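You operate a simulated robot arm through the tools that you are given. There is no shell and no other tool.

The job below is to be done with a simulated robot arm. You get a single attempt, and the scene is never put back.

TASK
Wind the sock up tight, band the roll and put the reel in the purple tray.
Fine: roller peg in before winding, back after; crank to its stop; fingers off the guide roller.
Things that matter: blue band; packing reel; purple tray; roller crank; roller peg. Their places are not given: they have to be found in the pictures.

Only the result counts: the job must be done as asked and must still hold three seconds after the hand-in. Knocking over, shifting, dropping, spilling or breaking anything else fails it.

THE ROBOT
A 7-joint arm with a two-finger parallel gripper, fixed in place. Base frame: the origin is at the foot of the arm, x ahead of it, y to its left, z up. Readings come in mm, degrees, newtons and seconds.
With the tool pointing down near the work surface it reaches from about 260 to 700 mm from the base axis. Its first joint turns from -166.0 to 166.0 degrees. Payload 3.43 kg.
The TCP is the grasp point between the finger pads, 30 mm short of the fingertips. In the tool frame z runs along the fingers and y along their closing line. Largest opening 94 mm; finger width 28, thickness 10; the body of the gripper, 50 by 96 mm, starts 55 mm behind the TCP.
Orientation is told as [roll, pitch, yaw] about the base's x, y, z axes, in that order, counted from this pose: with the fingers straight down and closing along the base's y, the tool's x points along the base's -x, its y along +y and its z along -z.

THE INTERFACE
- The arm moves only by the tool apply_moves. Its argument "commands" is a list of rows, each a list of 3 entries, a list of its own where there are three numbers: the opening, from 0 (shut) to 1 (fully open), then the shift along the tool's x, y, z in mm, then the turn, a rotation vector about the tool's x, y, z in degrees. In form: [[fingers, [x, y, z], [rx, ry, rz]], ...]. A call has 1 to 20 rows; each row shifts and turns the commanded pose from where the row before left it, along the tool's axes as they then stand. Rows are played at 5 a second. More than 50 mm and 8.6 degrees between two rows, or a gripper value outside its range, and nothing of the call is played. Where a pose cannot be reached the arm comes as near as it can. A force on the tool above 40 N (or 10 N above the force at the start of the call, whichever is more), or a blocked arm, ends the call early, and 0.2 s more pass. Each finger travels about 108 mm/s and halts on what it meets, pressing with about 40 N; the grip force reading is that of the motor and also rises with nothing between the fingers. The clock runs only during rows and for 0.2 s after the last one: add rows that do not move to give the fingers time. The reply holds the time, the measured pose of the TCP, the force on the tool along the base axes, the opening and the grip force, in the units named above and with some noise, with the torque about the TCP (base axes, N m) and any sound that the robot's microphone picked up.
- Cameras (640 x 400 px; columns grow to the right, rows downward): "scene" is fixed at [47.4, 482.8, 1627.8]; the picture's right is [-0.69, -0.72, 0.00], its down [-0.50, 0.48, -0.72] and it looks along [0.52, -0.50, -0.70] (base axes); focal length 339 px, centre (320, 200). "wrist" rides on the gripper at [76, 14, -103] in the tool frame; the picture's right is [-0.18, 0.98, 0.00], its down [-0.75, -0.14, -0.64] and it looks along [-0.63, -0.12, 0.77] (tool axes); focal length 243 px, centre (320, 200).
- get_image(camera): a new picture of that camera. No time passes.
- lift_body(by): slides the trunk up (or, below 0, down) by that many mm; the arm rides with it, the base frame stays. It gives what a move gives, with no picture.
- measure_at(camera, pixels): for up to 12 pixels [column, row] of the newest picture of that camera ("zoom" is the newest enlarged one), the place [x, y, z] in the base frame of the surface seen there, good to about 3 mm, but the place of the scene camera against the robot may be out by one fixed shift of up to 25 mm in any direction. No time passes.
- close_up(camera, box): a new picture of the part [left, top, right, bottom] of that camera's present view, enlarged. No time passes.
- job_done(): hands the job in; it is judged then, once.

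Unless the task says otherwise, let go and move clear before handing in.

The tools are called after "Call:" by a JSON object that holds its "fn" and its "kwargs". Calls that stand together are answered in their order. apply_moves: Moves the arm, as the interface text tells. Its arguments: {"type":"object","properties":{"commands":{"type":"array"}},"required":["commands"]} The other tools are called the same way: lift_body (by) slides the trunk up or down; get_image (camera) takes a picture; measure_at (camera, pixels) gives the place of the surface under pixels of a picture; close_up (camera, box) takes an enlarged picture of a part of a camera's view; job_done () hands the job in.

At the start:

```text
time: 0.0
tcp_pos: [397.1, -158.2, 1176.1]
orientation: [0.0, 0.0, -0.1]
wrist_force: [0.0, -0.6, -0.5]
torque: [0.01, 0.01, -0.03]
grip_width: 94.1
gripper_force: 0.1
trunk travel left (down, up): [-300.0, 290.0]
```

scene: 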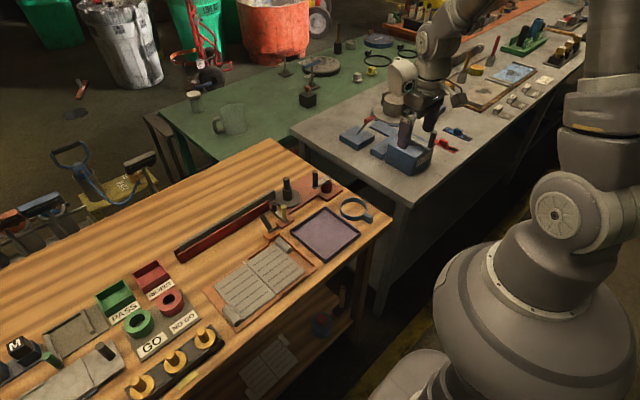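
wrist: 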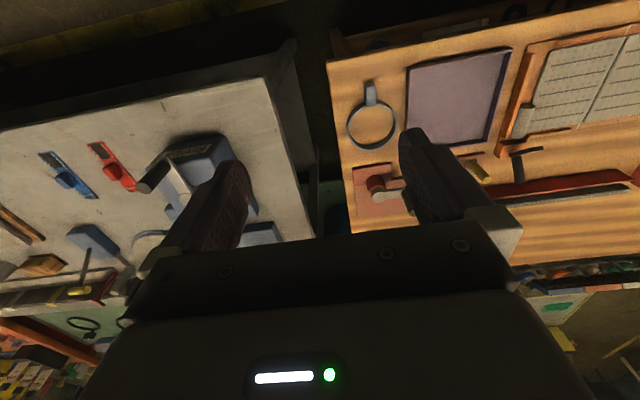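

The scene picture shows the purple tray near (325,233), the blue band near (355,208) and what looks like a winder near (290,195). I'll take close-ups of that region.

Call:
{"fn": "close_up", "kwargs": {"camera": "scene", "box": [240, 160, 400, 260]}}

Call:
{"fn": "close_up", "kwargs": {"camera": "scene", "box": [160, 160, 320, 260]}}

Call:
{"fn": "close_up", "kwargs": {"camera": "wrist", "box": [320, 40, 640, 240]}}

```text
4.00 times, centred on (320, 210) of scene
```

zoom: 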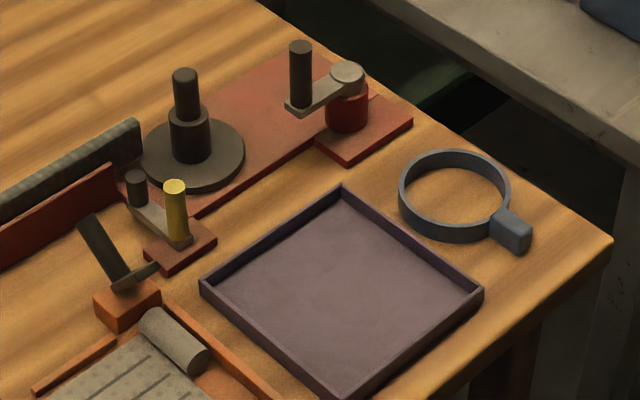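

```text
4.00 times, centred on (240, 210) of scene
```

zoom: 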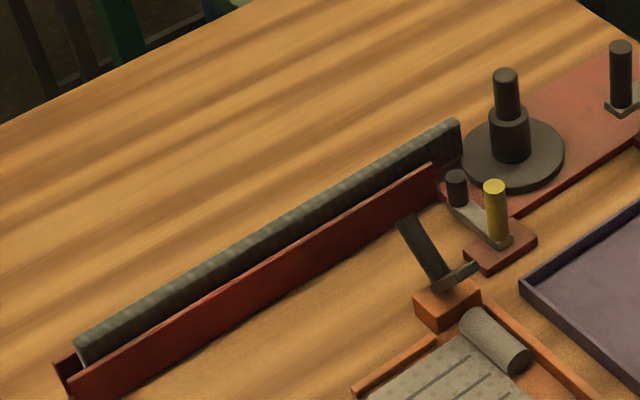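

```text
2.00 times, centred on (480, 140) of wrist
```

zoom: 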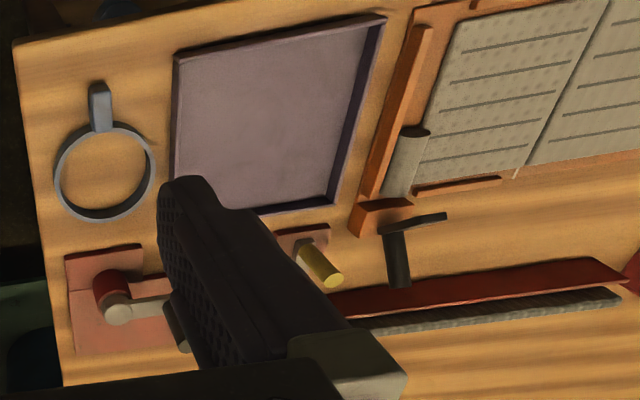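

The close-ups show a winder: reel at zoom (190,150), crank with dark handle at (300,75), yellow guide roller with a dark peg at (137,185)–(175,210), and a long sock in the red trough. I'll measure these surfaces.

Call:
{"fn": "close_up", "kwargs": {"camera": "scene", "box": [260, 165, 350, 225]}}

Call:
{"fn": "measure_at", "kwargs": {"camera": "scene", "pixels": [[286, 179], [315, 172], [326, 179], [274, 204], [284, 207], [325, 233], [353, 199], [368, 218], [288, 205], [276, 195], [182, 247], [330, 270]]}}

```text
6.67 times, centred on (305, 195) of scene
```

zoom: 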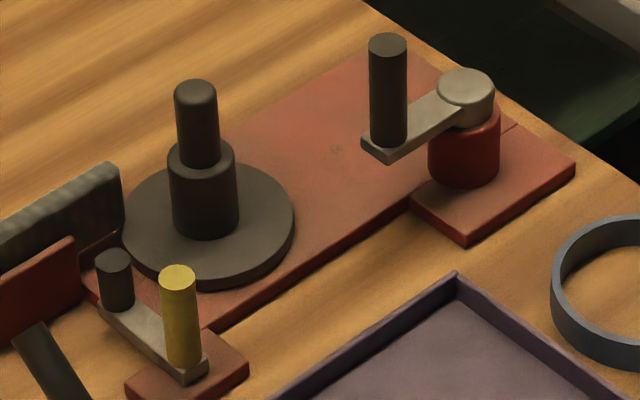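

```text
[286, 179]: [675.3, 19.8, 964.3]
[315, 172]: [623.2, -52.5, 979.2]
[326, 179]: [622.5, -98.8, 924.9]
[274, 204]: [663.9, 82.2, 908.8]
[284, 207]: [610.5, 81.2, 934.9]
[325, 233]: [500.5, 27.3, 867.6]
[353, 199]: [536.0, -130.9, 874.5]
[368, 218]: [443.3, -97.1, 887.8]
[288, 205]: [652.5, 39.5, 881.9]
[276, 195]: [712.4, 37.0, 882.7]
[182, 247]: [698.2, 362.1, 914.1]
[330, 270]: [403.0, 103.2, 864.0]
```

I'll measure details on the zoomed picture: reel top (197,90), flange, crank handle (388,42), crank hub (466,85), peg (115,257), roller (178,272).

Call:
{"fn": "measure_at", "kwargs": {"camera": "zoom", "pixels": [[196, 88], [180, 155], [200, 210], [140, 225], [280, 215], [388, 42], [388, 130], [466, 82], [465, 160], [115, 257], [178, 272], [185, 350]]}}

Call:
{"fn": "measure_at", "kwargs": {"camera": "wrist", "pixels": [[375, 184], [380, 200], [397, 196], [362, 215], [372, 90], [350, 125], [450, 90], [487, 180], [472, 165], [372, 165], [415, 50], [495, 60]]}}

```text
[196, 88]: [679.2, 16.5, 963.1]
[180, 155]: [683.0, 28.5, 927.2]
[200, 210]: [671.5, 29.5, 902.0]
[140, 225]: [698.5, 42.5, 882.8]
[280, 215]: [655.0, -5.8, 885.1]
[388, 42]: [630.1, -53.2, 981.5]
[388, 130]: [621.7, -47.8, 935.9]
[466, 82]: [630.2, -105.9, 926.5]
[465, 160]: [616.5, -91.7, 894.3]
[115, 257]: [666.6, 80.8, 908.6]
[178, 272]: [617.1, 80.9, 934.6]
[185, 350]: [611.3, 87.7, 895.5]
```

```text
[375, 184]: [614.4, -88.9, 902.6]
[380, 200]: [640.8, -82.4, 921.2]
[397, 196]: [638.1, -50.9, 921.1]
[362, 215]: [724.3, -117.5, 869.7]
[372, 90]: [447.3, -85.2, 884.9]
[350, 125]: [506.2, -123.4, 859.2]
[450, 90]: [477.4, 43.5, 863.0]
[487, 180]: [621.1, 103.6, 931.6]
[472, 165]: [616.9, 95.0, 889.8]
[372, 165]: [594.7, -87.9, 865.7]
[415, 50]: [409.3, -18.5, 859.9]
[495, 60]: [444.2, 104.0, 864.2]
```

The wrist readings (crank hub [641,-82,921], roller top [621,104,932]) against the scene ones show the scene camera is off by about (+9,+22,-4). I'll move the arm left to look at the winder from close with the wrist camera.

Call:
{"fn": "apply_moves", "kwargs": {"commands": [[1, [0, 45, 0], [0, 0, 0]], [1, [0, 45, 0], [0, 0, 0]], [1, [0, 45, 0], [0, 0, 0]], [1, [0, 45, 0], [0, 0, 0]], [1, [0, 20, 0], [0, 0, 0]], [1, [0, 0, 0], [0, 0, 0]]]}}

Call:
{"fn": "get_image", "kwargs": {"camera": "wrist"}}

```text
time: 1.4
tcp_pos: [396.9, 42.9, 1175.1]
orientation: [0.0, 0.0, 0.0]
wrist_force: [0.4, -0.2, -0.5]
torque: [-0.03, 0.0, 0.0]
grip_width: 94.3
gripper_force: 0.0
trunk travel left (down, up): [-300.0, 290.0]
```

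```text
taken
```

wrist: 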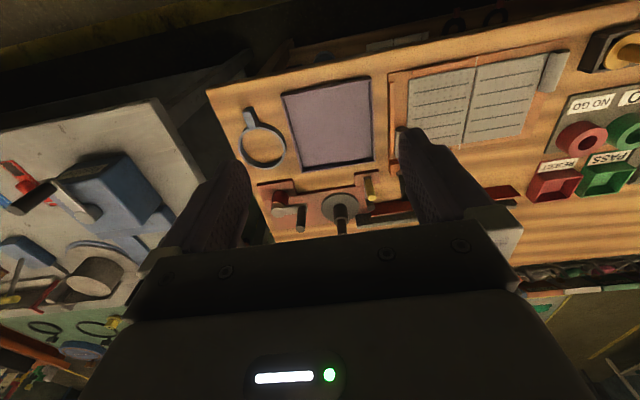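

The wrist picture now shows tray (330,122), ring (265,145), crank (290,205), reel (340,205), roller (372,185). I'll zoom in.

Call:
{"fn": "close_up", "kwargs": {"camera": "wrist", "box": [250, 150, 410, 250]}}

Call:
{"fn": "measure_at", "kwargs": {"camera": "wrist", "pixels": [[278, 193], [279, 205], [302, 208], [340, 198], [341, 225], [340, 210], [322, 205], [358, 205], [372, 198], [370, 180], [362, 192], [300, 228]]}}

```text
4.00 times, centred on (330, 200) of wrist
```

zoom: 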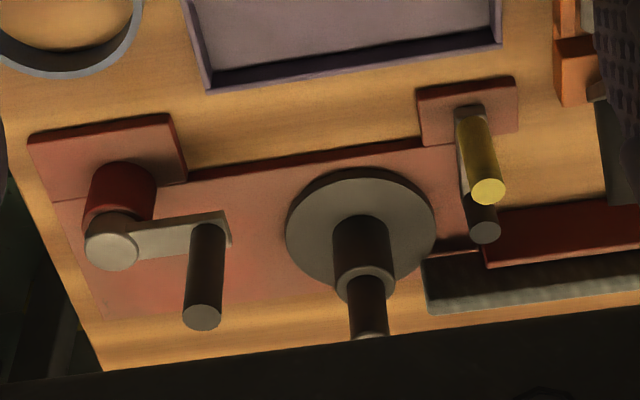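

```text
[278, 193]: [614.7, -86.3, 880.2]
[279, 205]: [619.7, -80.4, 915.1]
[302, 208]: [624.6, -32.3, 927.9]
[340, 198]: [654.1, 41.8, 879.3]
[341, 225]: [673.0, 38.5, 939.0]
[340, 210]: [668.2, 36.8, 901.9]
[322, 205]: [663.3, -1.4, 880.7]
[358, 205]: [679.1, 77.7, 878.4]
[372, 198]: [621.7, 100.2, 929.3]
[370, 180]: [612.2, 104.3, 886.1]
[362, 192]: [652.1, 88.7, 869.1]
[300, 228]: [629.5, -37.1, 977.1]
```

I'll measure the same parts on this zoomed picture: handle top (202,317), hub (112,250), flange edges, roller top (488,190), peg top (485,232).

Call:
{"fn": "measure_at", "kwargs": {"camera": "zoom", "pixels": [[202, 317], [112, 250], [120, 190], [290, 225], [432, 222], [360, 178], [345, 288], [488, 190], [485, 232], [470, 112], [425, 130], [515, 120]]}}

Call:
{"fn": "measure_at", "kwargs": {"camera": "wrist", "pixels": [[253, 118], [262, 127], [263, 161], [242, 146], [285, 146], [283, 95], [366, 78], [375, 160], [303, 172], [330, 120], [250, 112], [258, 124]]}}

```text
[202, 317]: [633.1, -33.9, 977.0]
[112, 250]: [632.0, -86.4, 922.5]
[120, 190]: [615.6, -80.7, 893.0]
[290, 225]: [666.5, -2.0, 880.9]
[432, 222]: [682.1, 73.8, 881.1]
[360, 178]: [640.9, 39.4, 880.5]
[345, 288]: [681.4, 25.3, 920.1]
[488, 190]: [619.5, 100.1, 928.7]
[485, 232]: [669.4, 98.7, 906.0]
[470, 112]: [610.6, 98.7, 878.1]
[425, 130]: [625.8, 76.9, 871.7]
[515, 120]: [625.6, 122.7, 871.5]
```

```text
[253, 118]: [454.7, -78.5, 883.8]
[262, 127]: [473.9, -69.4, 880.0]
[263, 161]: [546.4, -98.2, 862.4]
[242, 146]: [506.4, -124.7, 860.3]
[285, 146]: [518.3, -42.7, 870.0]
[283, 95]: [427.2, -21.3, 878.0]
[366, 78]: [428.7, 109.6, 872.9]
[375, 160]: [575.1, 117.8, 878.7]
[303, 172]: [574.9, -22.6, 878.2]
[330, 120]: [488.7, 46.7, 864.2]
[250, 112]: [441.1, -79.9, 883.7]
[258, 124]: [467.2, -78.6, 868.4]
```

The parts are now located: reel centre about (680,39), crank handle (633,-34), yellow post (620,100), dark post (668,99). I'll move closer to tell apart which post is the peg and which is the guide roller.

Call:
{"fn": "apply_moves", "kwargs": {"commands": [[1, [-26, 14, 24], [0, 0, 0]], [1, [-26, 14, 24], [0, 0, 0]], [1, [-26, 14, 24], [0, 0, 0]], [1, [-26, 14, 24], [0, 0, 0]], [1, [0, 0, 0], [0, 0, 0]]]}}

Call:
{"fn": "get_image", "kwargs": {"camera": "wrist"}}

```text
time: 2.6
tcp_pos: [501.1, 99.4, 1080.3]
orientation: [0.0, 0.0, 0.0]
wrist_force: [0.5, 0.0, 0.5]
torque: [-0.01, 0.04, -0.02]
grip_width: 94.3
gripper_force: 0.0
trunk travel left (down, up): [-300.0, 290.0]
```

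```text
taken
```

wrist: 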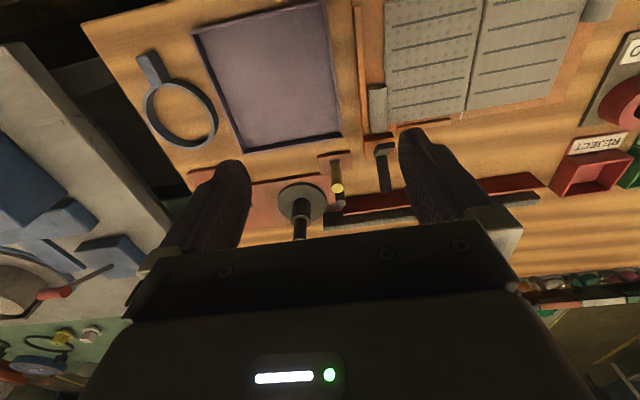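

The reel is at (300,210) and the yellow/dark posts at (338,190). I'll zoom on them.

Call:
{"fn": "close_up", "kwargs": {"camera": "wrist", "box": [280, 140, 380, 240]}}

Call:
{"fn": "close_up", "kwargs": {"camera": "wrist", "box": [312, 145, 360, 220]}}

Call:
{"fn": "close_up", "kwargs": {"camera": "scene", "box": [262, 190, 302, 215]}}

```text
4.00 times, centred on (330, 190) of wrist
```

zoom: 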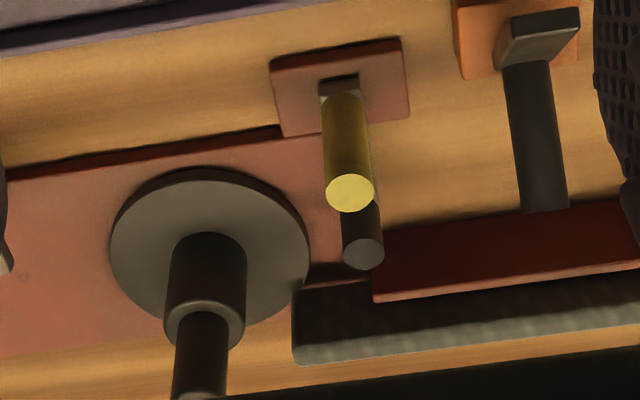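

```text
5.33 times, centred on (336, 182) of wrist
```

zoom: 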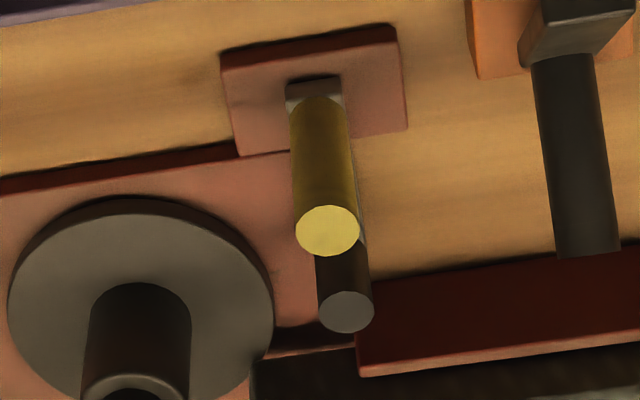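

```text
16.00 times, centred on (282, 202) of scene
```

zoom: 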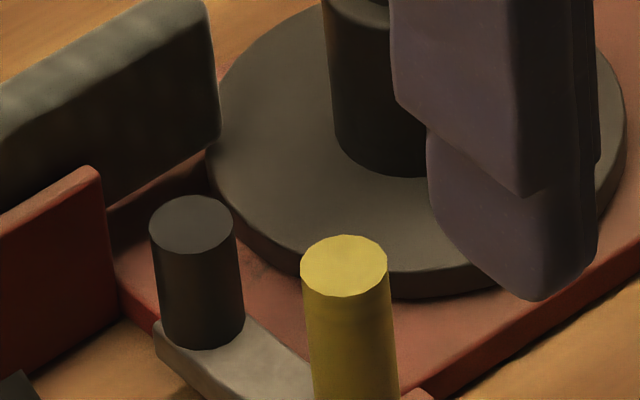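

The close view shows the lever from its pad (pixel (340,80) in the first zoom) carrying the yellow post and, at its far end, the short dark cylinder next to the sock. I'll measure these precisely to find the pivot.

Call:
{"fn": "close_up", "kwargs": {"camera": "wrist", "box": [280, 140, 380, 240]}}

Call:
{"fn": "measure_at", "kwargs": {"camera": "zoom", "pixels": [[275, 68], [398, 48], [408, 115], [285, 135], [322, 90], [357, 90], [350, 193], [362, 254], [300, 350], [560, 320], [375, 285], [340, 82]]}}

```text
4.00 times, centred on (330, 190) of wrist
```

zoom: 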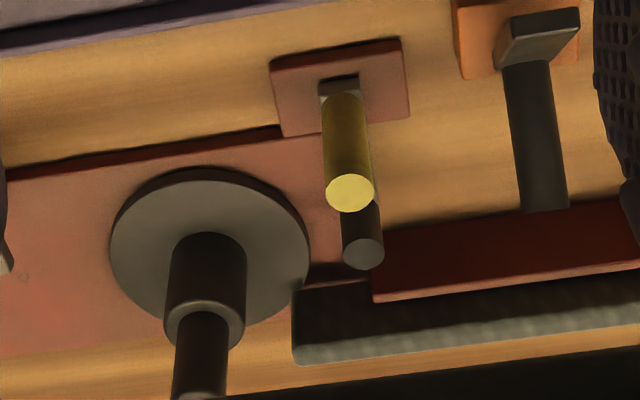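

```text
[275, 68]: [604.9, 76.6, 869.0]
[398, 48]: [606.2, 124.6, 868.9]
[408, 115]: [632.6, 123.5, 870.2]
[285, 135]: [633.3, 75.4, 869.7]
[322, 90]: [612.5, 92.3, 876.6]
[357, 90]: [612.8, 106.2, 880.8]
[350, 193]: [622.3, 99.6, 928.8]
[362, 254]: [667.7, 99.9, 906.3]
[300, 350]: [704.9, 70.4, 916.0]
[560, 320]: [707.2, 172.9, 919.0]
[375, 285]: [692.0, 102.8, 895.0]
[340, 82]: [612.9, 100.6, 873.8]
```

Yellow post at (622,100, top 929) sits on the lever over a pad 48 mm long in y; the dark cylinder at (668,100, top 906) stands beside the sock, so I take the dark one for the guide roller and the yellow for the peg. I'll move above the yellow peg with half-open fingers and check reach.

Call:
{"fn": "apply_moves", "kwargs": {"commands": [[0.5, [-30, 0, 15], [0, 0, 0]], [0.5, [-30, 0, 15], [0, 0, 0]], [0.5, [-30, 0, 15], [0, 0, 0]], [0.5, [-31, 0, 15], [0, 0, 0]], [0.5, [0, 0, 10], [0, 0, 0]], [0.5, [0, 0, 0], [0, 0, 0]]]}}

Call:
{"fn": "get_image", "kwargs": {"camera": "wrist"}}

Call:
{"fn": "get_image", "kwargs": {"camera": "scene"}}

```text
time: 4.0
tcp_pos: [623.8, 96.9, 1014.6]
orientation: [0.0, 0.0, 0.0]
wrist_force: [-0.6, -0.3, 0.2]
torque: [0.0, 0.01, -0.01]
grip_width: 47.2
gripper_force: 0.0
trunk travel left (down, up): [-300.0, 290.0]
```

```text
taken
```

wrist: 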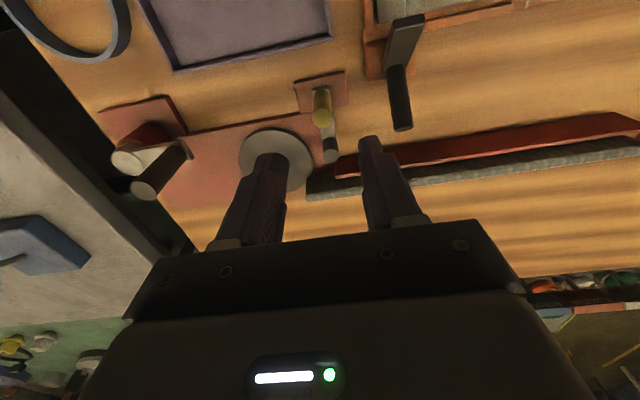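

```text
taken
```

scene: 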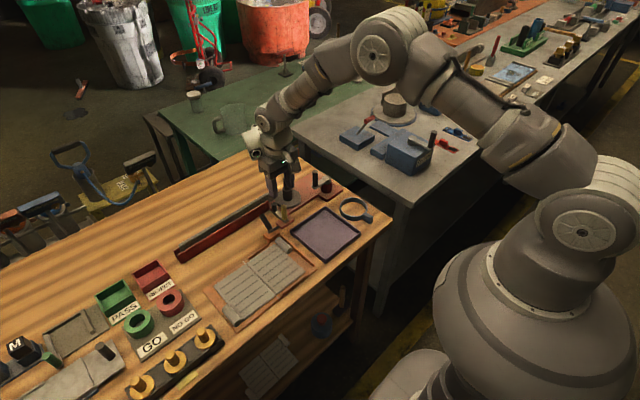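

From here the wrist picture shows the yellow peg at (321,108) and dark cylinder at (330,145). I'll zoom to understand the lever and pad better.

Call:
{"fn": "close_up", "kwargs": {"camera": "wrist", "box": [280, 60, 376, 170]}}

Call:
{"fn": "measure_at", "kwargs": {"camera": "zoom", "pixels": [[320, 100], [320, 200]]}}

Call:
{"fn": "measure_at", "kwargs": {"camera": "wrist", "pixels": [[320, 120], [331, 157], [333, 130], [298, 82], [344, 73], [348, 98], [303, 108], [322, 93], [240, 150], [312, 148], [265, 135], [320, 195]]}}

```text
3.64 times, centred on (328, 115) of wrist
```

zoom: 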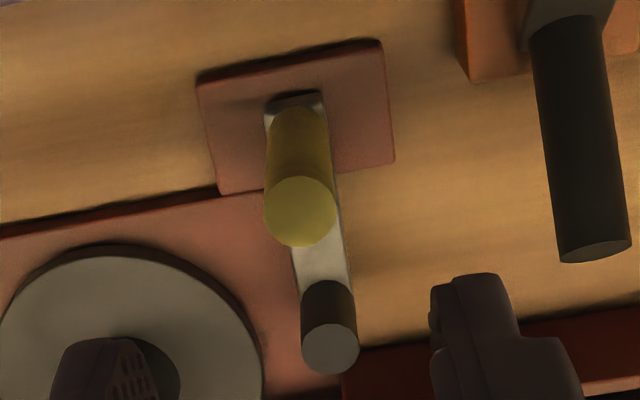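

```text
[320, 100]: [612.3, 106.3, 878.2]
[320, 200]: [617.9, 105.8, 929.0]
```

```text
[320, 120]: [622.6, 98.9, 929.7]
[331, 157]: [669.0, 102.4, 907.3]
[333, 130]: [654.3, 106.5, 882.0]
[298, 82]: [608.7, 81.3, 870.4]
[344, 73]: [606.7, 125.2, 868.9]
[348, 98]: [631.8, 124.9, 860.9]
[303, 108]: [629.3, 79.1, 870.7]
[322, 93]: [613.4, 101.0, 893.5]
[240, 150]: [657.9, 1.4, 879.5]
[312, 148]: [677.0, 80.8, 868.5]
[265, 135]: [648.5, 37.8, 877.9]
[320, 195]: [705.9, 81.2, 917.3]
```

The lever bar spans x 612–676 at z≈881 with the yellow peg near the pad end. Before lowering I check the leaning dark post at wrist (402,125), which is close to the gripper's side.

Call:
{"fn": "measure_at", "kwargs": {"camera": "wrist", "pixels": [[402, 128], [398, 100], [402, 70], [410, 20], [385, 75], [340, 170], [400, 180], [420, 165], [165, 155], [130, 162], [140, 185], [185, 150]]}}

```text
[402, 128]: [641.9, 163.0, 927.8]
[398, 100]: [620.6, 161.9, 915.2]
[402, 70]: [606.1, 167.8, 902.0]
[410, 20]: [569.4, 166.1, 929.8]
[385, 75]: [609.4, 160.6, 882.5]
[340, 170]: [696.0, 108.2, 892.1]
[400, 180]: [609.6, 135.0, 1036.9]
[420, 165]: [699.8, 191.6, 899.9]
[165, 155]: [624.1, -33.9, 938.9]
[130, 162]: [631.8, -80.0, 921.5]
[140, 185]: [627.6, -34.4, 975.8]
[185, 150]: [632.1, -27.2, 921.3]
```

The post tops out at z≈930 at y≈163, clear of the path. I'll descend in steps around the yellow peg, checking the pose.

Call:
{"fn": "apply_moves", "kwargs": {"commands": [[0.5, [0, 0, 25], [0, 0, 0]], [0.5, [0, 0, 25], [0, 0, 0]], [0.5, [0, 0, 10], [0, 0, 0]], [0.5, [0, 0, 0], [0, 0, 0]], [0.5, [0, 0, 0], [0, 0, 0]]]}}

Call:
{"fn": "get_image", "kwargs": {"camera": "wrist"}}

```text
time: 5.2
tcp_pos: [621.7, 97.2, 954.7]
orientation: [0.0, 0.0, 0.0]
wrist_force: [-0.2, -0.5, -0.2]
torque: [0.01, 0.01, 0.03]
grip_width: 46.9
gripper_force: 0.1
trunk travel left (down, up): [-300.0, 290.0]
```

```text
taken
```

wrist: 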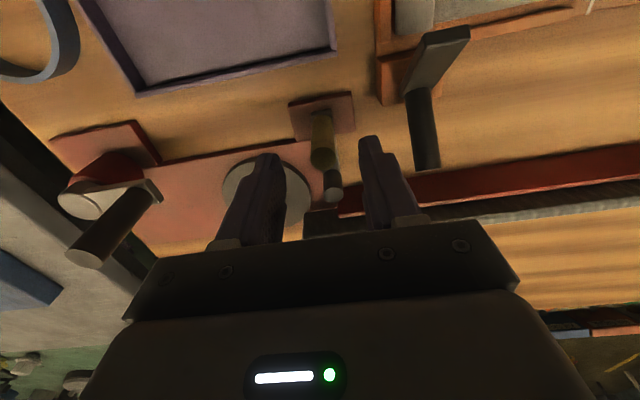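

The peg (322,150) stands between the two fingers. I'll go down another 36 mm to about z 919 and then look.

Call:
{"fn": "apply_moves", "kwargs": {"commands": [[0.5, [0, 2, 18], [0, 0, 0]], [0.5, [0, 0, 18], [0, 0, 0]], [0.5, [0, 0, 0], [0, 0, 0]], [0.5, [0, 0, 0], [0, 0, 0]]]}}

Call:
{"fn": "close_up", "kwargs": {"camera": "wrist", "box": [220, 80, 420, 240]}}

```text
time: 6.2
tcp_pos: [623.5, 98.4, 918.9]
orientation: [0.0, 0.0, 0.0]
wrist_force: [0.2, -0.4, -0.7]
torque: [-0.01, 0.0, 0.01]
grip_width: 46.7
gripper_force: 0.0
trunk travel left (down, up): [-300.0, 290.0]
```

```text
2.50 times, centred on (320, 160) of wrist
```

zoom: 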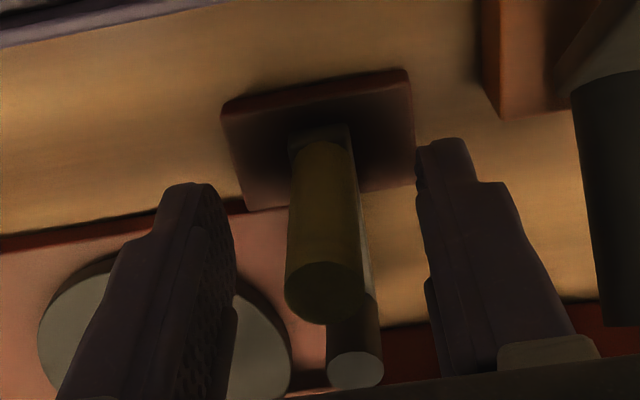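

The peg is centred between the fingers, tips just above the lever. I'll close to a loose cage (about 19 mm) first, without clamping.

Call:
{"fn": "apply_moves", "kwargs": {"commands": [[0.35, [0, 0, 0], [0, 0, 0]], [0.2, [0, 0, 0], [0, 0, 0]], [0.2, [0, 0, 0], [0, 0, 0]], [0.2, [0, 0, 0], [0, 0, 0]]]}}

Call:
{"fn": "close_up", "kwargs": {"camera": "wrist", "box": [220, 80, 420, 240]}}

```text
time: 7.2
tcp_pos: [622.2, 98.6, 918.2]
orientation: [0.0, 0.1, 0.1]
wrist_force: [0.0, 0.0, 0.1]
torque: [0.01, -0.04, -0.01]
grip_width: 18.7
gripper_force: 0.0
trunk travel left (down, up): [-300.0, 290.0]
```

```text
2.50 times, centred on (320, 160) of wrist
```

zoom: 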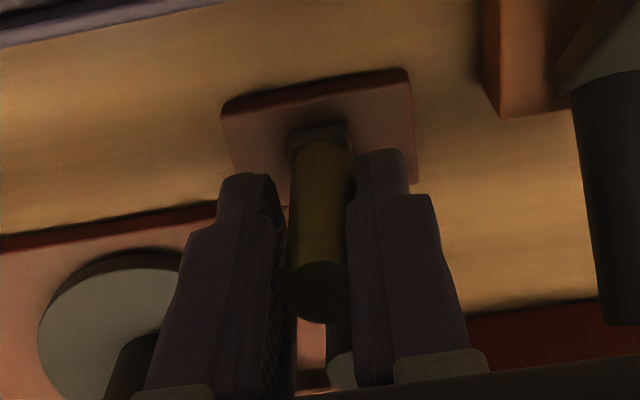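

The fingers cage the peg with a little play. I'll push gently toward the reel (-y) in small steps and watch the force to see whether the lever slides.

Call:
{"fn": "apply_moves", "kwargs": {"commands": [[0.2, [0, -2, 0], [0, 0, 0]], [0.2, [0, -2, 0], [0, 0, 0]], [0.2, [0, -2, 0], [0, 0, 0]], [0.2, [0, -2, 0], [0, 0, 0]], [0.2, [0, 0, 0], [0, 0, 0]]]}}

Call:
{"fn": "close_up", "kwargs": {"camera": "wrist", "box": [220, 80, 420, 240]}}

```text
time: 8.4
tcp_pos: [623.5, 94.6, 916.8]
orientation: [0.1, -0.1, 0.1]
wrist_force: [2.0, 16.9, 8.1]
torque: [0.25, -0.04, -0.04]
grip_width: 28.1
gripper_force: 8.3
trunk travel left (down, up): [-300.0, 290.0]
```

```text
2.50 times, centred on (320, 160) of wrist
```

zoom: 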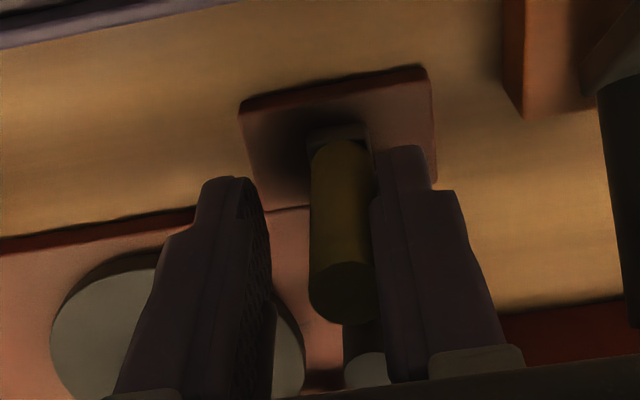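

Pushing -y gave 17 N of resistance and spread the fingers (28 mm) with the peg not moving, so it doesn't slide that way. I'll back off and try the other direction, gently.

Call:
{"fn": "apply_moves", "kwargs": {"commands": [[0.2, [0, 4, 0], [0, 0, 0]], [0.2, [0, 4, 0], [0, 0, 0]], [0.2, [0, 0, 0], [0, 0, 0]]]}}

Call:
{"fn": "apply_moves", "kwargs": {"commands": [[0.2, [0, 2, 0], [0, 0, 0]], [0.2, [0, 2, 0], [0, 0, 0]], [0.2, [0, 2, 0], [0, 0, 0]], [0.2, [0, 0, 0], [0, 0, 0]]]}}

Call:
{"fn": "close_up", "kwargs": {"camera": "wrist", "box": [220, 80, 420, 240]}}

```text
time: 9.2
tcp_pos: [623.1, 99.2, 916.4]
orientation: [0.0, 0.1, 0.0]
wrist_force: [0.4, 0.5, -0.9]
torque: [0.01, -0.02, -0.02]
grip_width: 18.8
gripper_force: 0.1
trunk travel left (down, up): [-300.0, 290.0]
```

```text
time: 10.2
tcp_pos: [622.6, 103.8, 915.7]
orientation: [0.0, 0.0, -0.1]
wrist_force: [0.2, -8.3, 4.3]
torque: [-0.14, 0.06, 0.04]
grip_width: 24.1
gripper_force: 5.0
trunk travel left (down, up): [-300.0, 290.0]
```

```text
2.50 times, centred on (320, 160) of wrist
```

zoom: 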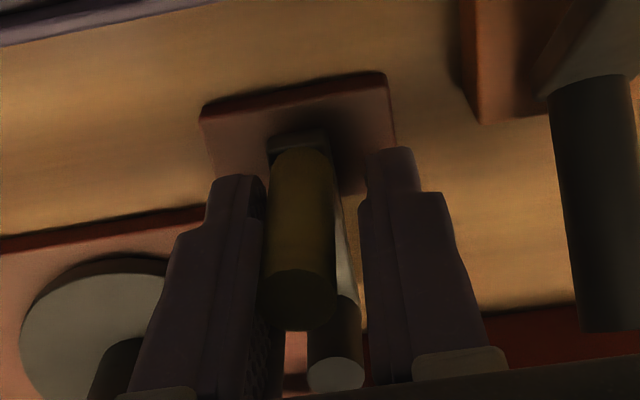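

Also blocked in +y (8 N), so the peg stands on the lever's pivot axis. I'll centre, clamp it and try a small twist (clockwise from above, which would swing the dark guide roller toward the reel).

Call:
{"fn": "apply_moves", "kwargs": {"commands": [[0.2, [0, -3, -1], [0, 0, 0]], [0.2, [0, -3, 0], [0, 0, 0]], [0.12, [0, 0, 0], [0, 0, 0]], [0.05, [0, 0, 0], [0, 0, 0]], [0.05, [0, 0, 0], [0, 0, 0]]]}}

Call:
{"fn": "apply_moves", "kwargs": {"commands": [[0.05, [0, 0, 0], [0, 0, 3]], [0.05, [0, 0, 0], [0, 0, 3]], [0.05, [0, 0, 0], [0, 0, 3]], [0.05, [0, 0, 0], [0, 0, 0]]]}}

Call:
{"fn": "close_up", "kwargs": {"camera": "wrist", "box": [220, 80, 420, 240]}}

Call:
{"fn": "close_up", "kwargs": {"camera": "scene", "box": [242, 180, 322, 230]}}

```text
time: 11.4
tcp_pos: [624.1, 99.5, 916.1]
orientation: [0.0, 0.0, 0.0]
wrist_force: [-0.2, -5.3, -1.8]
torque: [-0.06, -0.07, 0.02]
grip_width: 15.3
gripper_force: 44.6
trunk travel left (down, up): [-300.0, 290.0]
```

```text
time: 12.4
tcp_pos: [623.6, 99.8, 915.9]
orientation: [0.0, 0.2, -9.1]
wrist_force: [2.8, -4.6, -7.7]
torque: [-0.09, -0.2, -0.03]
grip_width: 15.2
gripper_force: 45.1
trunk travel left (down, up): [-300.0, 290.0]
```

```text
2.50 times, centred on (320, 160) of wrist
```

zoom: 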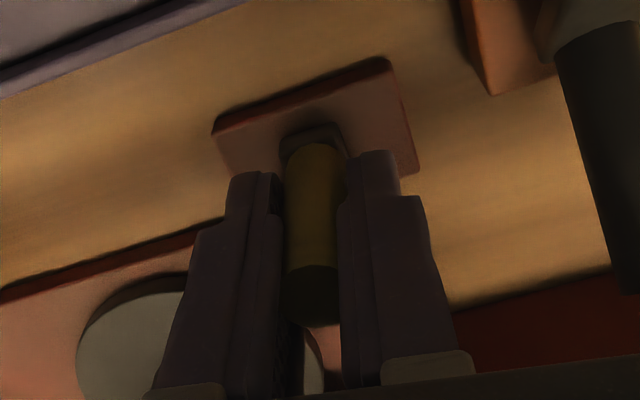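

```text
8.00 times, centred on (282, 205) of scene
```

zoom: 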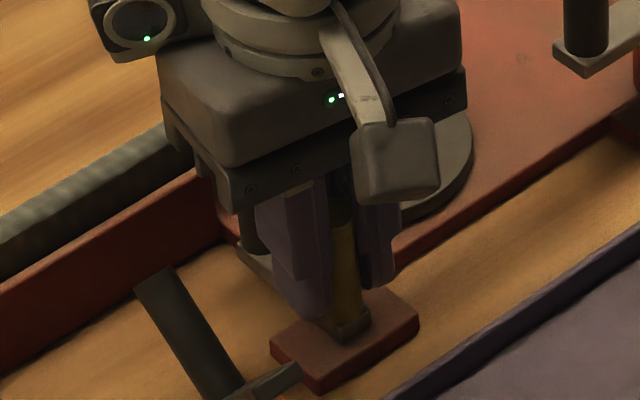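

The twist of 9° met almost no torque, so either the lever turned or the yellow post spins freely. I'll zoom the scene on the dark cylinder and lever end to see whether it moved.

Call:
{"fn": "close_up", "kwargs": {"camera": "scene", "box": [262, 190, 302, 215]}}

Call:
{"fn": "get_image", "kwargs": {"camera": "wrist"}}

```text
16.00 times, centred on (282, 202) of scene
```

zoom: 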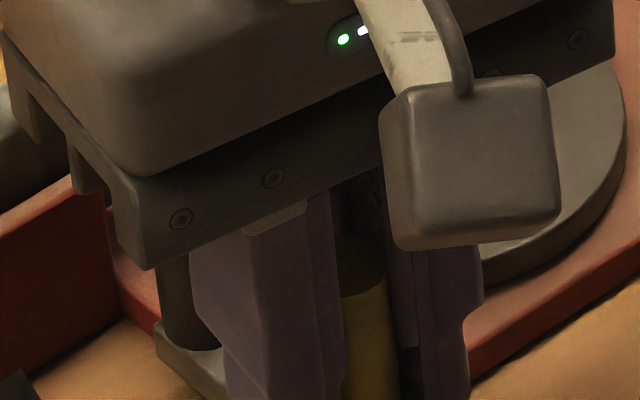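

```text
taken
```

wrist: 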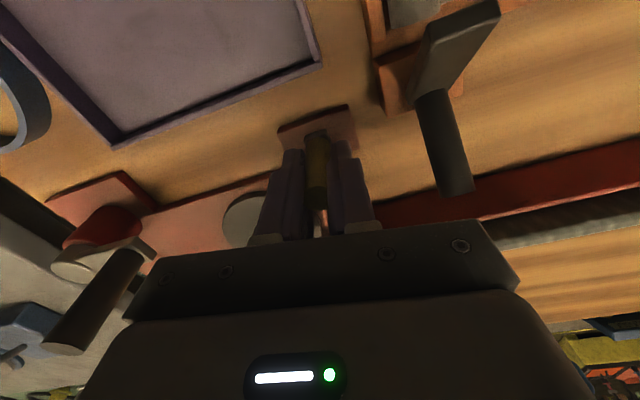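

The lever corner (155,343) and the dark cylinder haven't moved, so twisting does nothing to the lever. With the peg gripped I'll untwist and test the x direction gently.

Call:
{"fn": "apply_moves", "kwargs": {"commands": [[0.05, [0, 0, 0], [0, 0, -3]], [0.05, [0, 0, 0], [0, 0, -3]], [0.05, [0, 0, 0], [0, 0, -3]], [0.05, [0, 0, 0], [0, 0, 0]]]}}

Call:
{"fn": "apply_moves", "kwargs": {"commands": [[0.05, [-2, 0, 0], [0, 0, 0]], [0.05, [-2, 0, 0], [0, 0, 0]], [0.05, [-2, 0, 0], [0, 0, 0]], [0.05, [0, 0, 0], [0, 0, 0]]]}}

Call:
{"fn": "close_up", "kwargs": {"camera": "scene", "box": [262, 190, 302, 215]}}

```text
time: 13.4
tcp_pos: [624.8, 100.4, 917.0]
orientation: [0.1, 0.0, 0.1]
wrist_force: [-1.8, -0.2, -6.7]
torque: [-0.04, 0.28, 0.0]
grip_width: 15.1
gripper_force: 45.0
trunk travel left (down, up): [-300.0, 290.0]
```

```text
time: 14.4
tcp_pos: [630.6, 99.7, 916.1]
orientation: [0.0, 0.0, 0.0]
wrist_force: [0.2, 6.2, -6.3]
torque: [0.06, 0.33, 0.0]
grip_width: 15.2
gripper_force: 45.3
trunk travel left (down, up): [-300.0, 290.0]
```

```text
16.00 times, centred on (282, 202) of scene
```

zoom: 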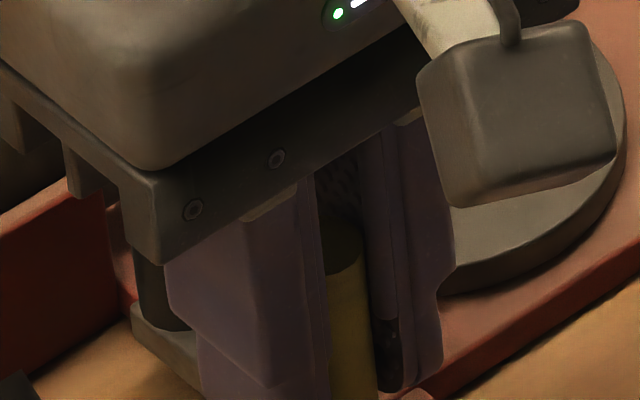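

The lever moved with the gripper: its corner went from (155,343) to (130,315) at almost no force, so the peg slides along +x ("in"). I'll keep pushing it in, in small steps, until it meets its stop.

Call:
{"fn": "apply_moves", "kwargs": {"commands": [[0.05, [-2, 0, 0], [0, 0, 0]], [0.05, [-2, 0, 0], [0, 0, 0]], [0.05, [-2, 0, 0], [0, 0, 0]], [0.05, [-2, 0, 0], [0, 0, 0]], [0.05, [0, 0, 0], [0, 0, 0]]]}}

Call:
{"fn": "close_up", "kwargs": {"camera": "scene", "box": [262, 190, 302, 215]}}

```text
time: 15.6
tcp_pos: [637.5, 100.4, 915.2]
orientation: [0.0, 0.1, 0.0]
wrist_force: [0.6, 3.9, -5.6]
torque: [0.07, -0.03, 0.0]
grip_width: 15.2
gripper_force: 44.8
trunk travel left (down, up): [-300.0, 290.0]
```

```text
16.00 times, centred on (282, 202) of scene
```

zoom: 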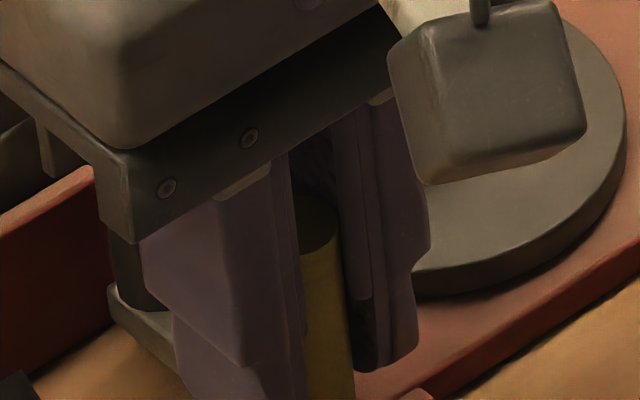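

Still sliding freely (0.6 N) at x≈637. I continue in.

Call:
{"fn": "apply_moves", "kwargs": {"commands": [[0.05, [-2, 0, 0], [0, 0, 0]], [0.05, [-2, 0, 0], [0, 0, 0]], [0.05, [-2, 0, 0], [0, 0, 0]], [0.05, [0, 0, 0], [0, 0, 0]]]}}

Call:
{"fn": "close_up", "kwargs": {"camera": "scene", "box": [262, 190, 302, 215]}}

```text
time: 16.6
tcp_pos: [641.8, 100.5, 915.6]
orientation: [-0.1, 0.1, 0.0]
wrist_force: [-8.3, 4.9, -10.7]
torque: [0.05, -0.35, -0.04]
grip_width: 15.2
gripper_force: 45.3
trunk travel left (down, up): [-300.0, 290.0]
```

```text
16.00 times, centred on (282, 202) of scene
```

zoom: 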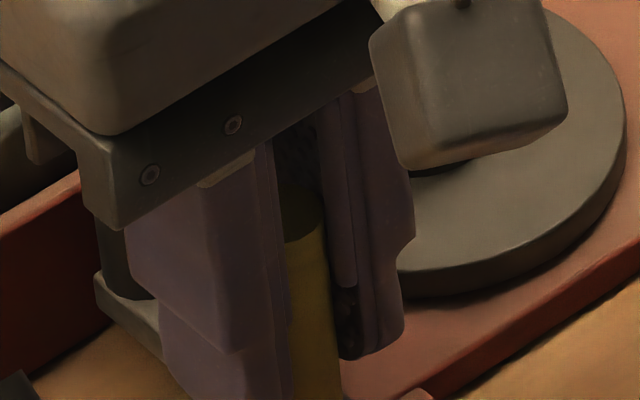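

A push-back of 8 N appears at x≈642 (about 20 mm travel), so the stop is close. One more small push to make sure it is fully in.

Call:
{"fn": "apply_moves", "kwargs": {"commands": [[0.05, [-1.5, 0, 0], [0, 0, 0]], [0.05, [-1.5, 0, 0], [0, 0, 0]], [0.05, [0, 0, 0], [0, 0, 0]]]}}

Call:
{"fn": "close_up", "kwargs": {"camera": "scene", "box": [262, 190, 302, 215]}}

Call:
{"fn": "get_image", "kwargs": {"camera": "wrist"}}

```text
time: 17.4
tcp_pos: [642.8, 98.9, 917.8]
orientation: [-0.1, 0.3, 0.0]
wrist_force: [-30.0, -0.2, -21.0]
torque: [0.04, 0.68, 0.03]
grip_width: 15.1
gripper_force: 45.0
trunk travel left (down, up): [-300.0, 290.0]
```

```text
16.00 times, centred on (282, 202) of scene
```

zoom: 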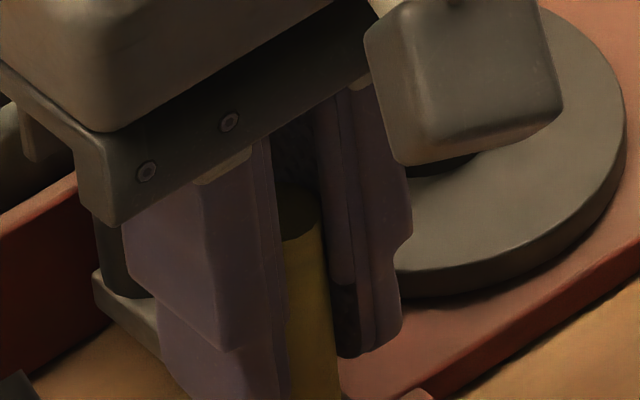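

```text
taken
```

wrist: 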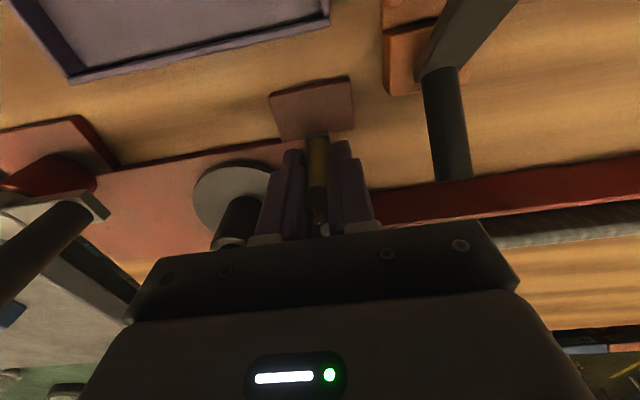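

30 N of push-back with no further travel: the peg is at its inner stop (x≈643). I'll relieve most of the load, open and lift straight up.

Call:
{"fn": "apply_moves", "kwargs": {"commands": [[0.05, [2.5, 0, 0], [0, 0, 0]], [0.2, [0, 0, 0], [0, 0, 0]], [0.45, [0, 0, 0], [0, 0, 0]], [0.45, [0, 0, -20], [0, 0, 0]], [0.45, [0, 0, -30], [0, 0, 0]], [0.45, [0, 0, -30], [0, 0, 0]], [0.45, [0, 0, -20], [0, 0, 0]], [0.45, [0, 0, 0], [0, 0, 0]]]}}

Call:
{"fn": "get_image", "kwargs": {"camera": "wrist"}}

Call:
{"fn": "close_up", "kwargs": {"camera": "scene", "box": [262, 190, 302, 215]}}

```text
time: 19.2
tcp_pos: [644.8, 100.9, 1016.6]
orientation: [0.0, 0.0, 0.0]
wrist_force: [1.1, 0.1, -0.8]
torque: [-0.01, 0.02, -0.01]
grip_width: 42.1
gripper_force: 0.0
trunk travel left (down, up): [-300.0, 290.0]
```

```text
taken
```

wrist: 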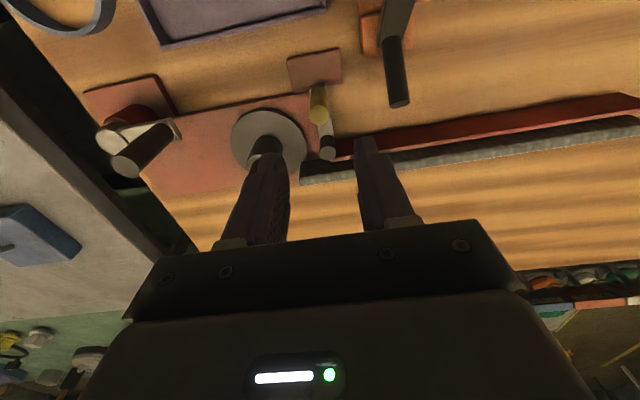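

```text
16.00 times, centred on (282, 202) of scene
```

zoom: 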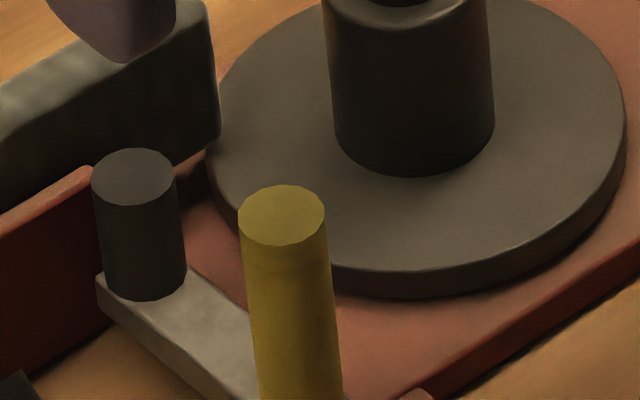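

The lever stayed in: yellow at wrist (318,115), dark at (328,153) next to the sock. I'll confirm by measuring, and measure the crank and reel precisely from here.

Call:
{"fn": "measure_at", "kwargs": {"camera": "wrist", "pixels": [[319, 116], [327, 155], [113, 138], [124, 166], [165, 140], [310, 180], [265, 150], [268, 112], [303, 150], [233, 140], [350, 155], [145, 150]]}}

Call:
{"fn": "close_up", "kwargs": {"camera": "wrist", "box": [70, 80, 230, 200]}}

```text
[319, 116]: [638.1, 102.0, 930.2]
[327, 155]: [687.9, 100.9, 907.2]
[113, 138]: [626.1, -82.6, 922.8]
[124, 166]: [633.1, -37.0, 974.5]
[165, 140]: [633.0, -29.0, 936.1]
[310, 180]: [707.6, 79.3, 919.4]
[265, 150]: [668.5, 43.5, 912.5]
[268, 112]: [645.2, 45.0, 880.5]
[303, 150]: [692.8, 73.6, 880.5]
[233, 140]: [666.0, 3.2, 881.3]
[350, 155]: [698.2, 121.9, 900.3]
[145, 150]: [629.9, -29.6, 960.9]
```

```text
3.33 times, centred on (150, 140) of wrist
```

zoom: 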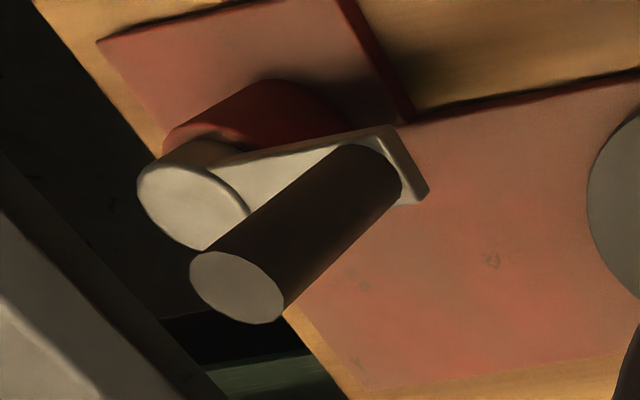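

The guide roller now stands at x≈688 by the sock, in. Next I'll move above the crank handle (633,-35) for a precise look, staying above the reel knob (960).

Call:
{"fn": "apply_moves", "kwargs": {"commands": [[0.45, [0, 0, -20], [0, 0, 0]], [0.45, [5, -34, 0], [0, 0, 0]], [0.45, [20, -34, 0], [0, 0, 0]], [0.45, [30, -34, 0], [0, 0, 0]], [0.45, [30, -34, 0], [0, 0, 0]], [0.45, [0, 0, 0], [0, 0, 0]]]}}

Call:
{"fn": "get_image", "kwargs": {"camera": "wrist"}}

```text
time: 20.6
tcp_pos: [559.3, -36.1, 1034.4]
orientation: [0.0, 0.0, 0.0]
wrist_force: [0.2, -0.3, -0.4]
torque: [0.01, -0.03, 0.02]
grip_width: 42.3
gripper_force: 0.1
trunk travel left (down, up): [-300.0, 290.0]
```

```text
taken
```

wrist: 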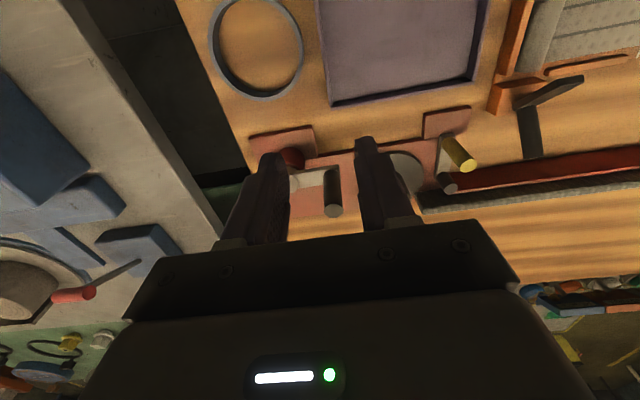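

The handle top is at (333,212) but the left finger hides the hub. I'll shift right a bit and open wide to see both.

Call:
{"fn": "apply_moves", "kwargs": {"commands": [[1, [10, -25, 0], [0, 0, 0]], [1, [0, 0, 0], [0, 0, 0]], [1, [0, 0, 0], [0, 0, 0]]]}}

Call:
{"fn": "get_image", "kwargs": {"camera": "wrist"}}

Call:
{"fn": "close_up", "kwargs": {"camera": "wrist", "box": [240, 120, 400, 220]}}

```text
time: 21.4
tcp_pos: [549.7, -61.7, 1035.5]
orientation: [0.0, 0.0, 0.0]
wrist_force: [0.3, 0.1, 0.6]
torque: [-0.04, 0.0, -0.02]
grip_width: 94.2
gripper_force: 0.0
trunk travel left (down, up): [-300.0, 290.0]
```

```text
taken
```

wrist: 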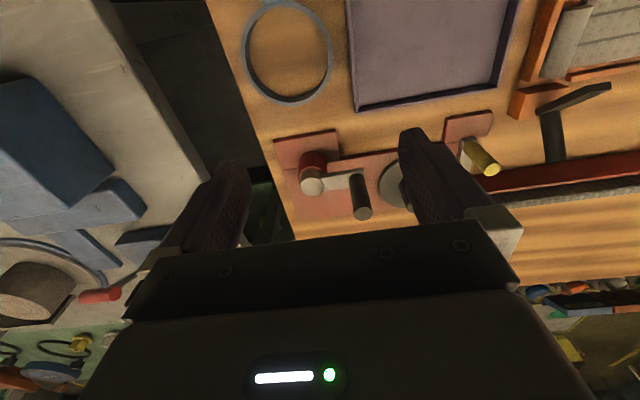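

```text
4.00 times, centred on (320, 170) of wrist
```

zoom: 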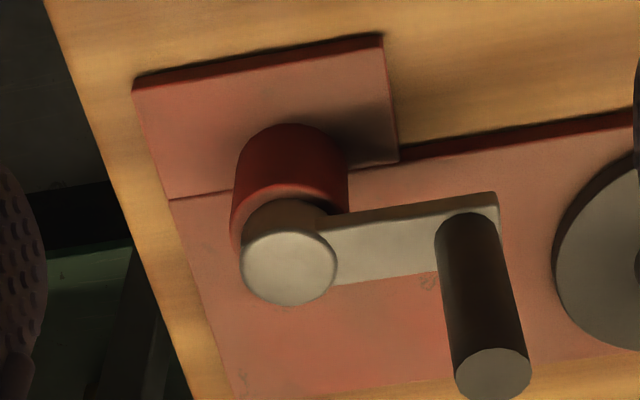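

Now hub top is at zoom (288,268) and handle top at (492,373). I'll measure both and the crank arm.

Call:
{"fn": "measure_at", "kwargs": {"camera": "zoom", "pixels": [[288, 268], [250, 275], [328, 258], [290, 298], [285, 238], [492, 373], [462, 375], [525, 365], [390, 240], [492, 205], [470, 240], [340, 280]]}}

```text
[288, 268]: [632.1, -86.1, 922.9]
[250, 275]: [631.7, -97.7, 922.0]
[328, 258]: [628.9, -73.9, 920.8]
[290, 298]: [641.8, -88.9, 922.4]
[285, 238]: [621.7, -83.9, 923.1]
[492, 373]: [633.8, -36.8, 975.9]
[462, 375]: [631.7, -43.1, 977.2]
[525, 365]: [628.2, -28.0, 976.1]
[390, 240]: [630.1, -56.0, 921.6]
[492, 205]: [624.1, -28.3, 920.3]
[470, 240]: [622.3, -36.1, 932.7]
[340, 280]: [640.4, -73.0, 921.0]
```

Hub centre ≈ (631,-86), handle centre ≈ (630.5,-36), radius ≈ 50, handle from z 921 to 977. I'll go over the handle and check before descending.

Call:
{"fn": "apply_moves", "kwargs": {"commands": [[0.5, [-27, 9, 0], [0, 0, 0]], [0.5, [-27, 9, 0], [0, 0, 0]], [0.5, [-27, 8, 0], [0, 0, 0]], [0.5, [0, 0, 15], [0, 0, 0]], [0.5, [0, 0, 0], [0, 0, 0]]]}}

Call:
{"fn": "get_image", "kwargs": {"camera": "wrist"}}

```text
time: 22.6
tcp_pos: [630.3, -33.9, 1021.2]
orientation: [0.1, 0.0, 0.0]
wrist_force: [0.0, 1.1, 1.1]
torque: [-0.03, 0.01, 0.01]
grip_width: 46.8
gripper_force: 0.0
trunk travel left (down, up): [-300.0, 290.0]
```

```text
taken
```

wrist: 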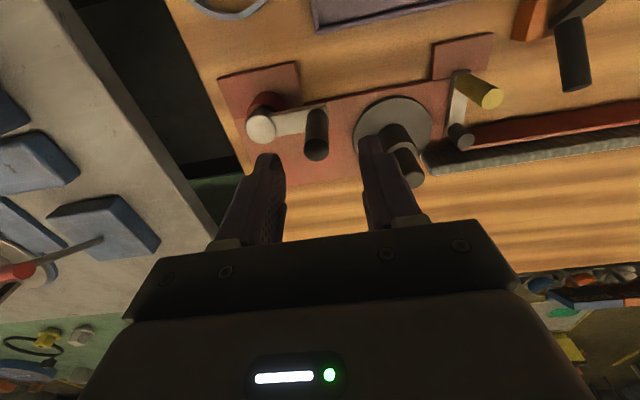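

The handle at (316,145) lies between the fingers. I'll descend 59 mm to z≈962 around it and then check.

Call:
{"fn": "apply_moves", "kwargs": {"commands": [[0.5, [0, 0, 20], [0, 0, 0]], [0.5, [0, 0, 20], [0, 0, 0]], [0.5, [0, 0, 19], [0, 0, 0]], [0.5, [0, 0, 0], [0, 0, 0]], [0.5, [0, 0, 0], [0, 0, 0]]]}}

Call:
{"fn": "close_up", "kwargs": {"camera": "wrist", "box": [200, 80, 440, 240]}}

```text
time: 23.8
tcp_pos: [627.5, -34.6, 963.4]
orientation: [0.0, 0.0, 0.0]
wrist_force: [0.4, 0.0, 0.9]
torque: [-0.05, 0.0, -0.01]
grip_width: 46.9
gripper_force: 0.0
trunk travel left (down, up): [-300.0, 290.0]
```

```text
2.50 times, centred on (320, 160) of wrist
```

zoom: 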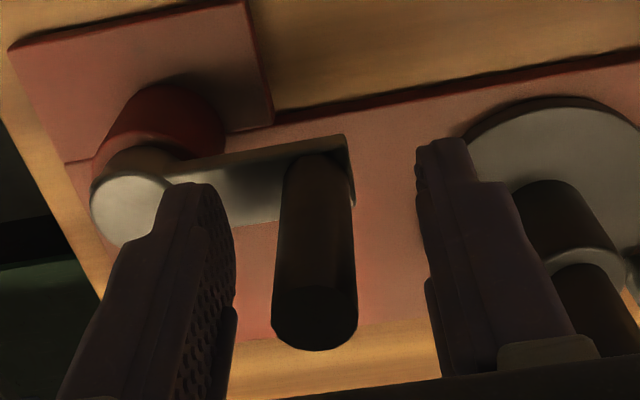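

The handle is well centred between the fingers. I'll close on it.

Call:
{"fn": "apply_moves", "kwargs": {"commands": [[0.3, [0, 0, 0], [0, 0, 0]], [0.15, [0, 0, 0], [0, 0, 0]], [0.05, [0, 0, 0], [0, 0, 0]], [0.05, [0, 0, 0], [0, 0, 0]]]}}

Call:
{"fn": "close_up", "kwargs": {"camera": "wrist", "box": [200, 80, 440, 240]}}

```text
time: 24.8
tcp_pos: [629.0, -37.2, 963.9]
orientation: [0.1, 0.1, -0.2]
wrist_force: [-0.2, -8.5, -0.7]
torque: [-0.17, -0.12, -0.06]
grip_width: 17.3
gripper_force: 44.9
trunk travel left (down, up): [-300.0, 290.0]
```

```text
2.50 times, centred on (320, 160) of wrist
```

zoom: 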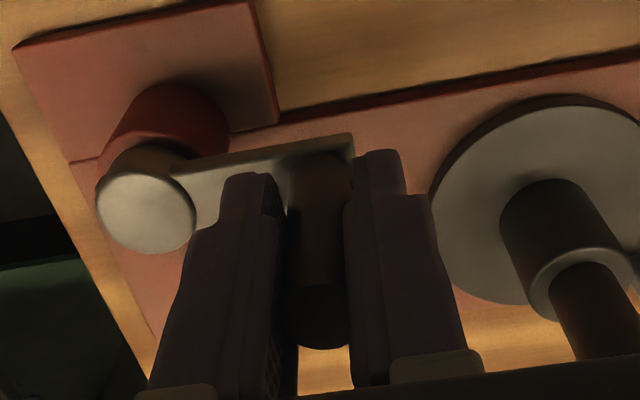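

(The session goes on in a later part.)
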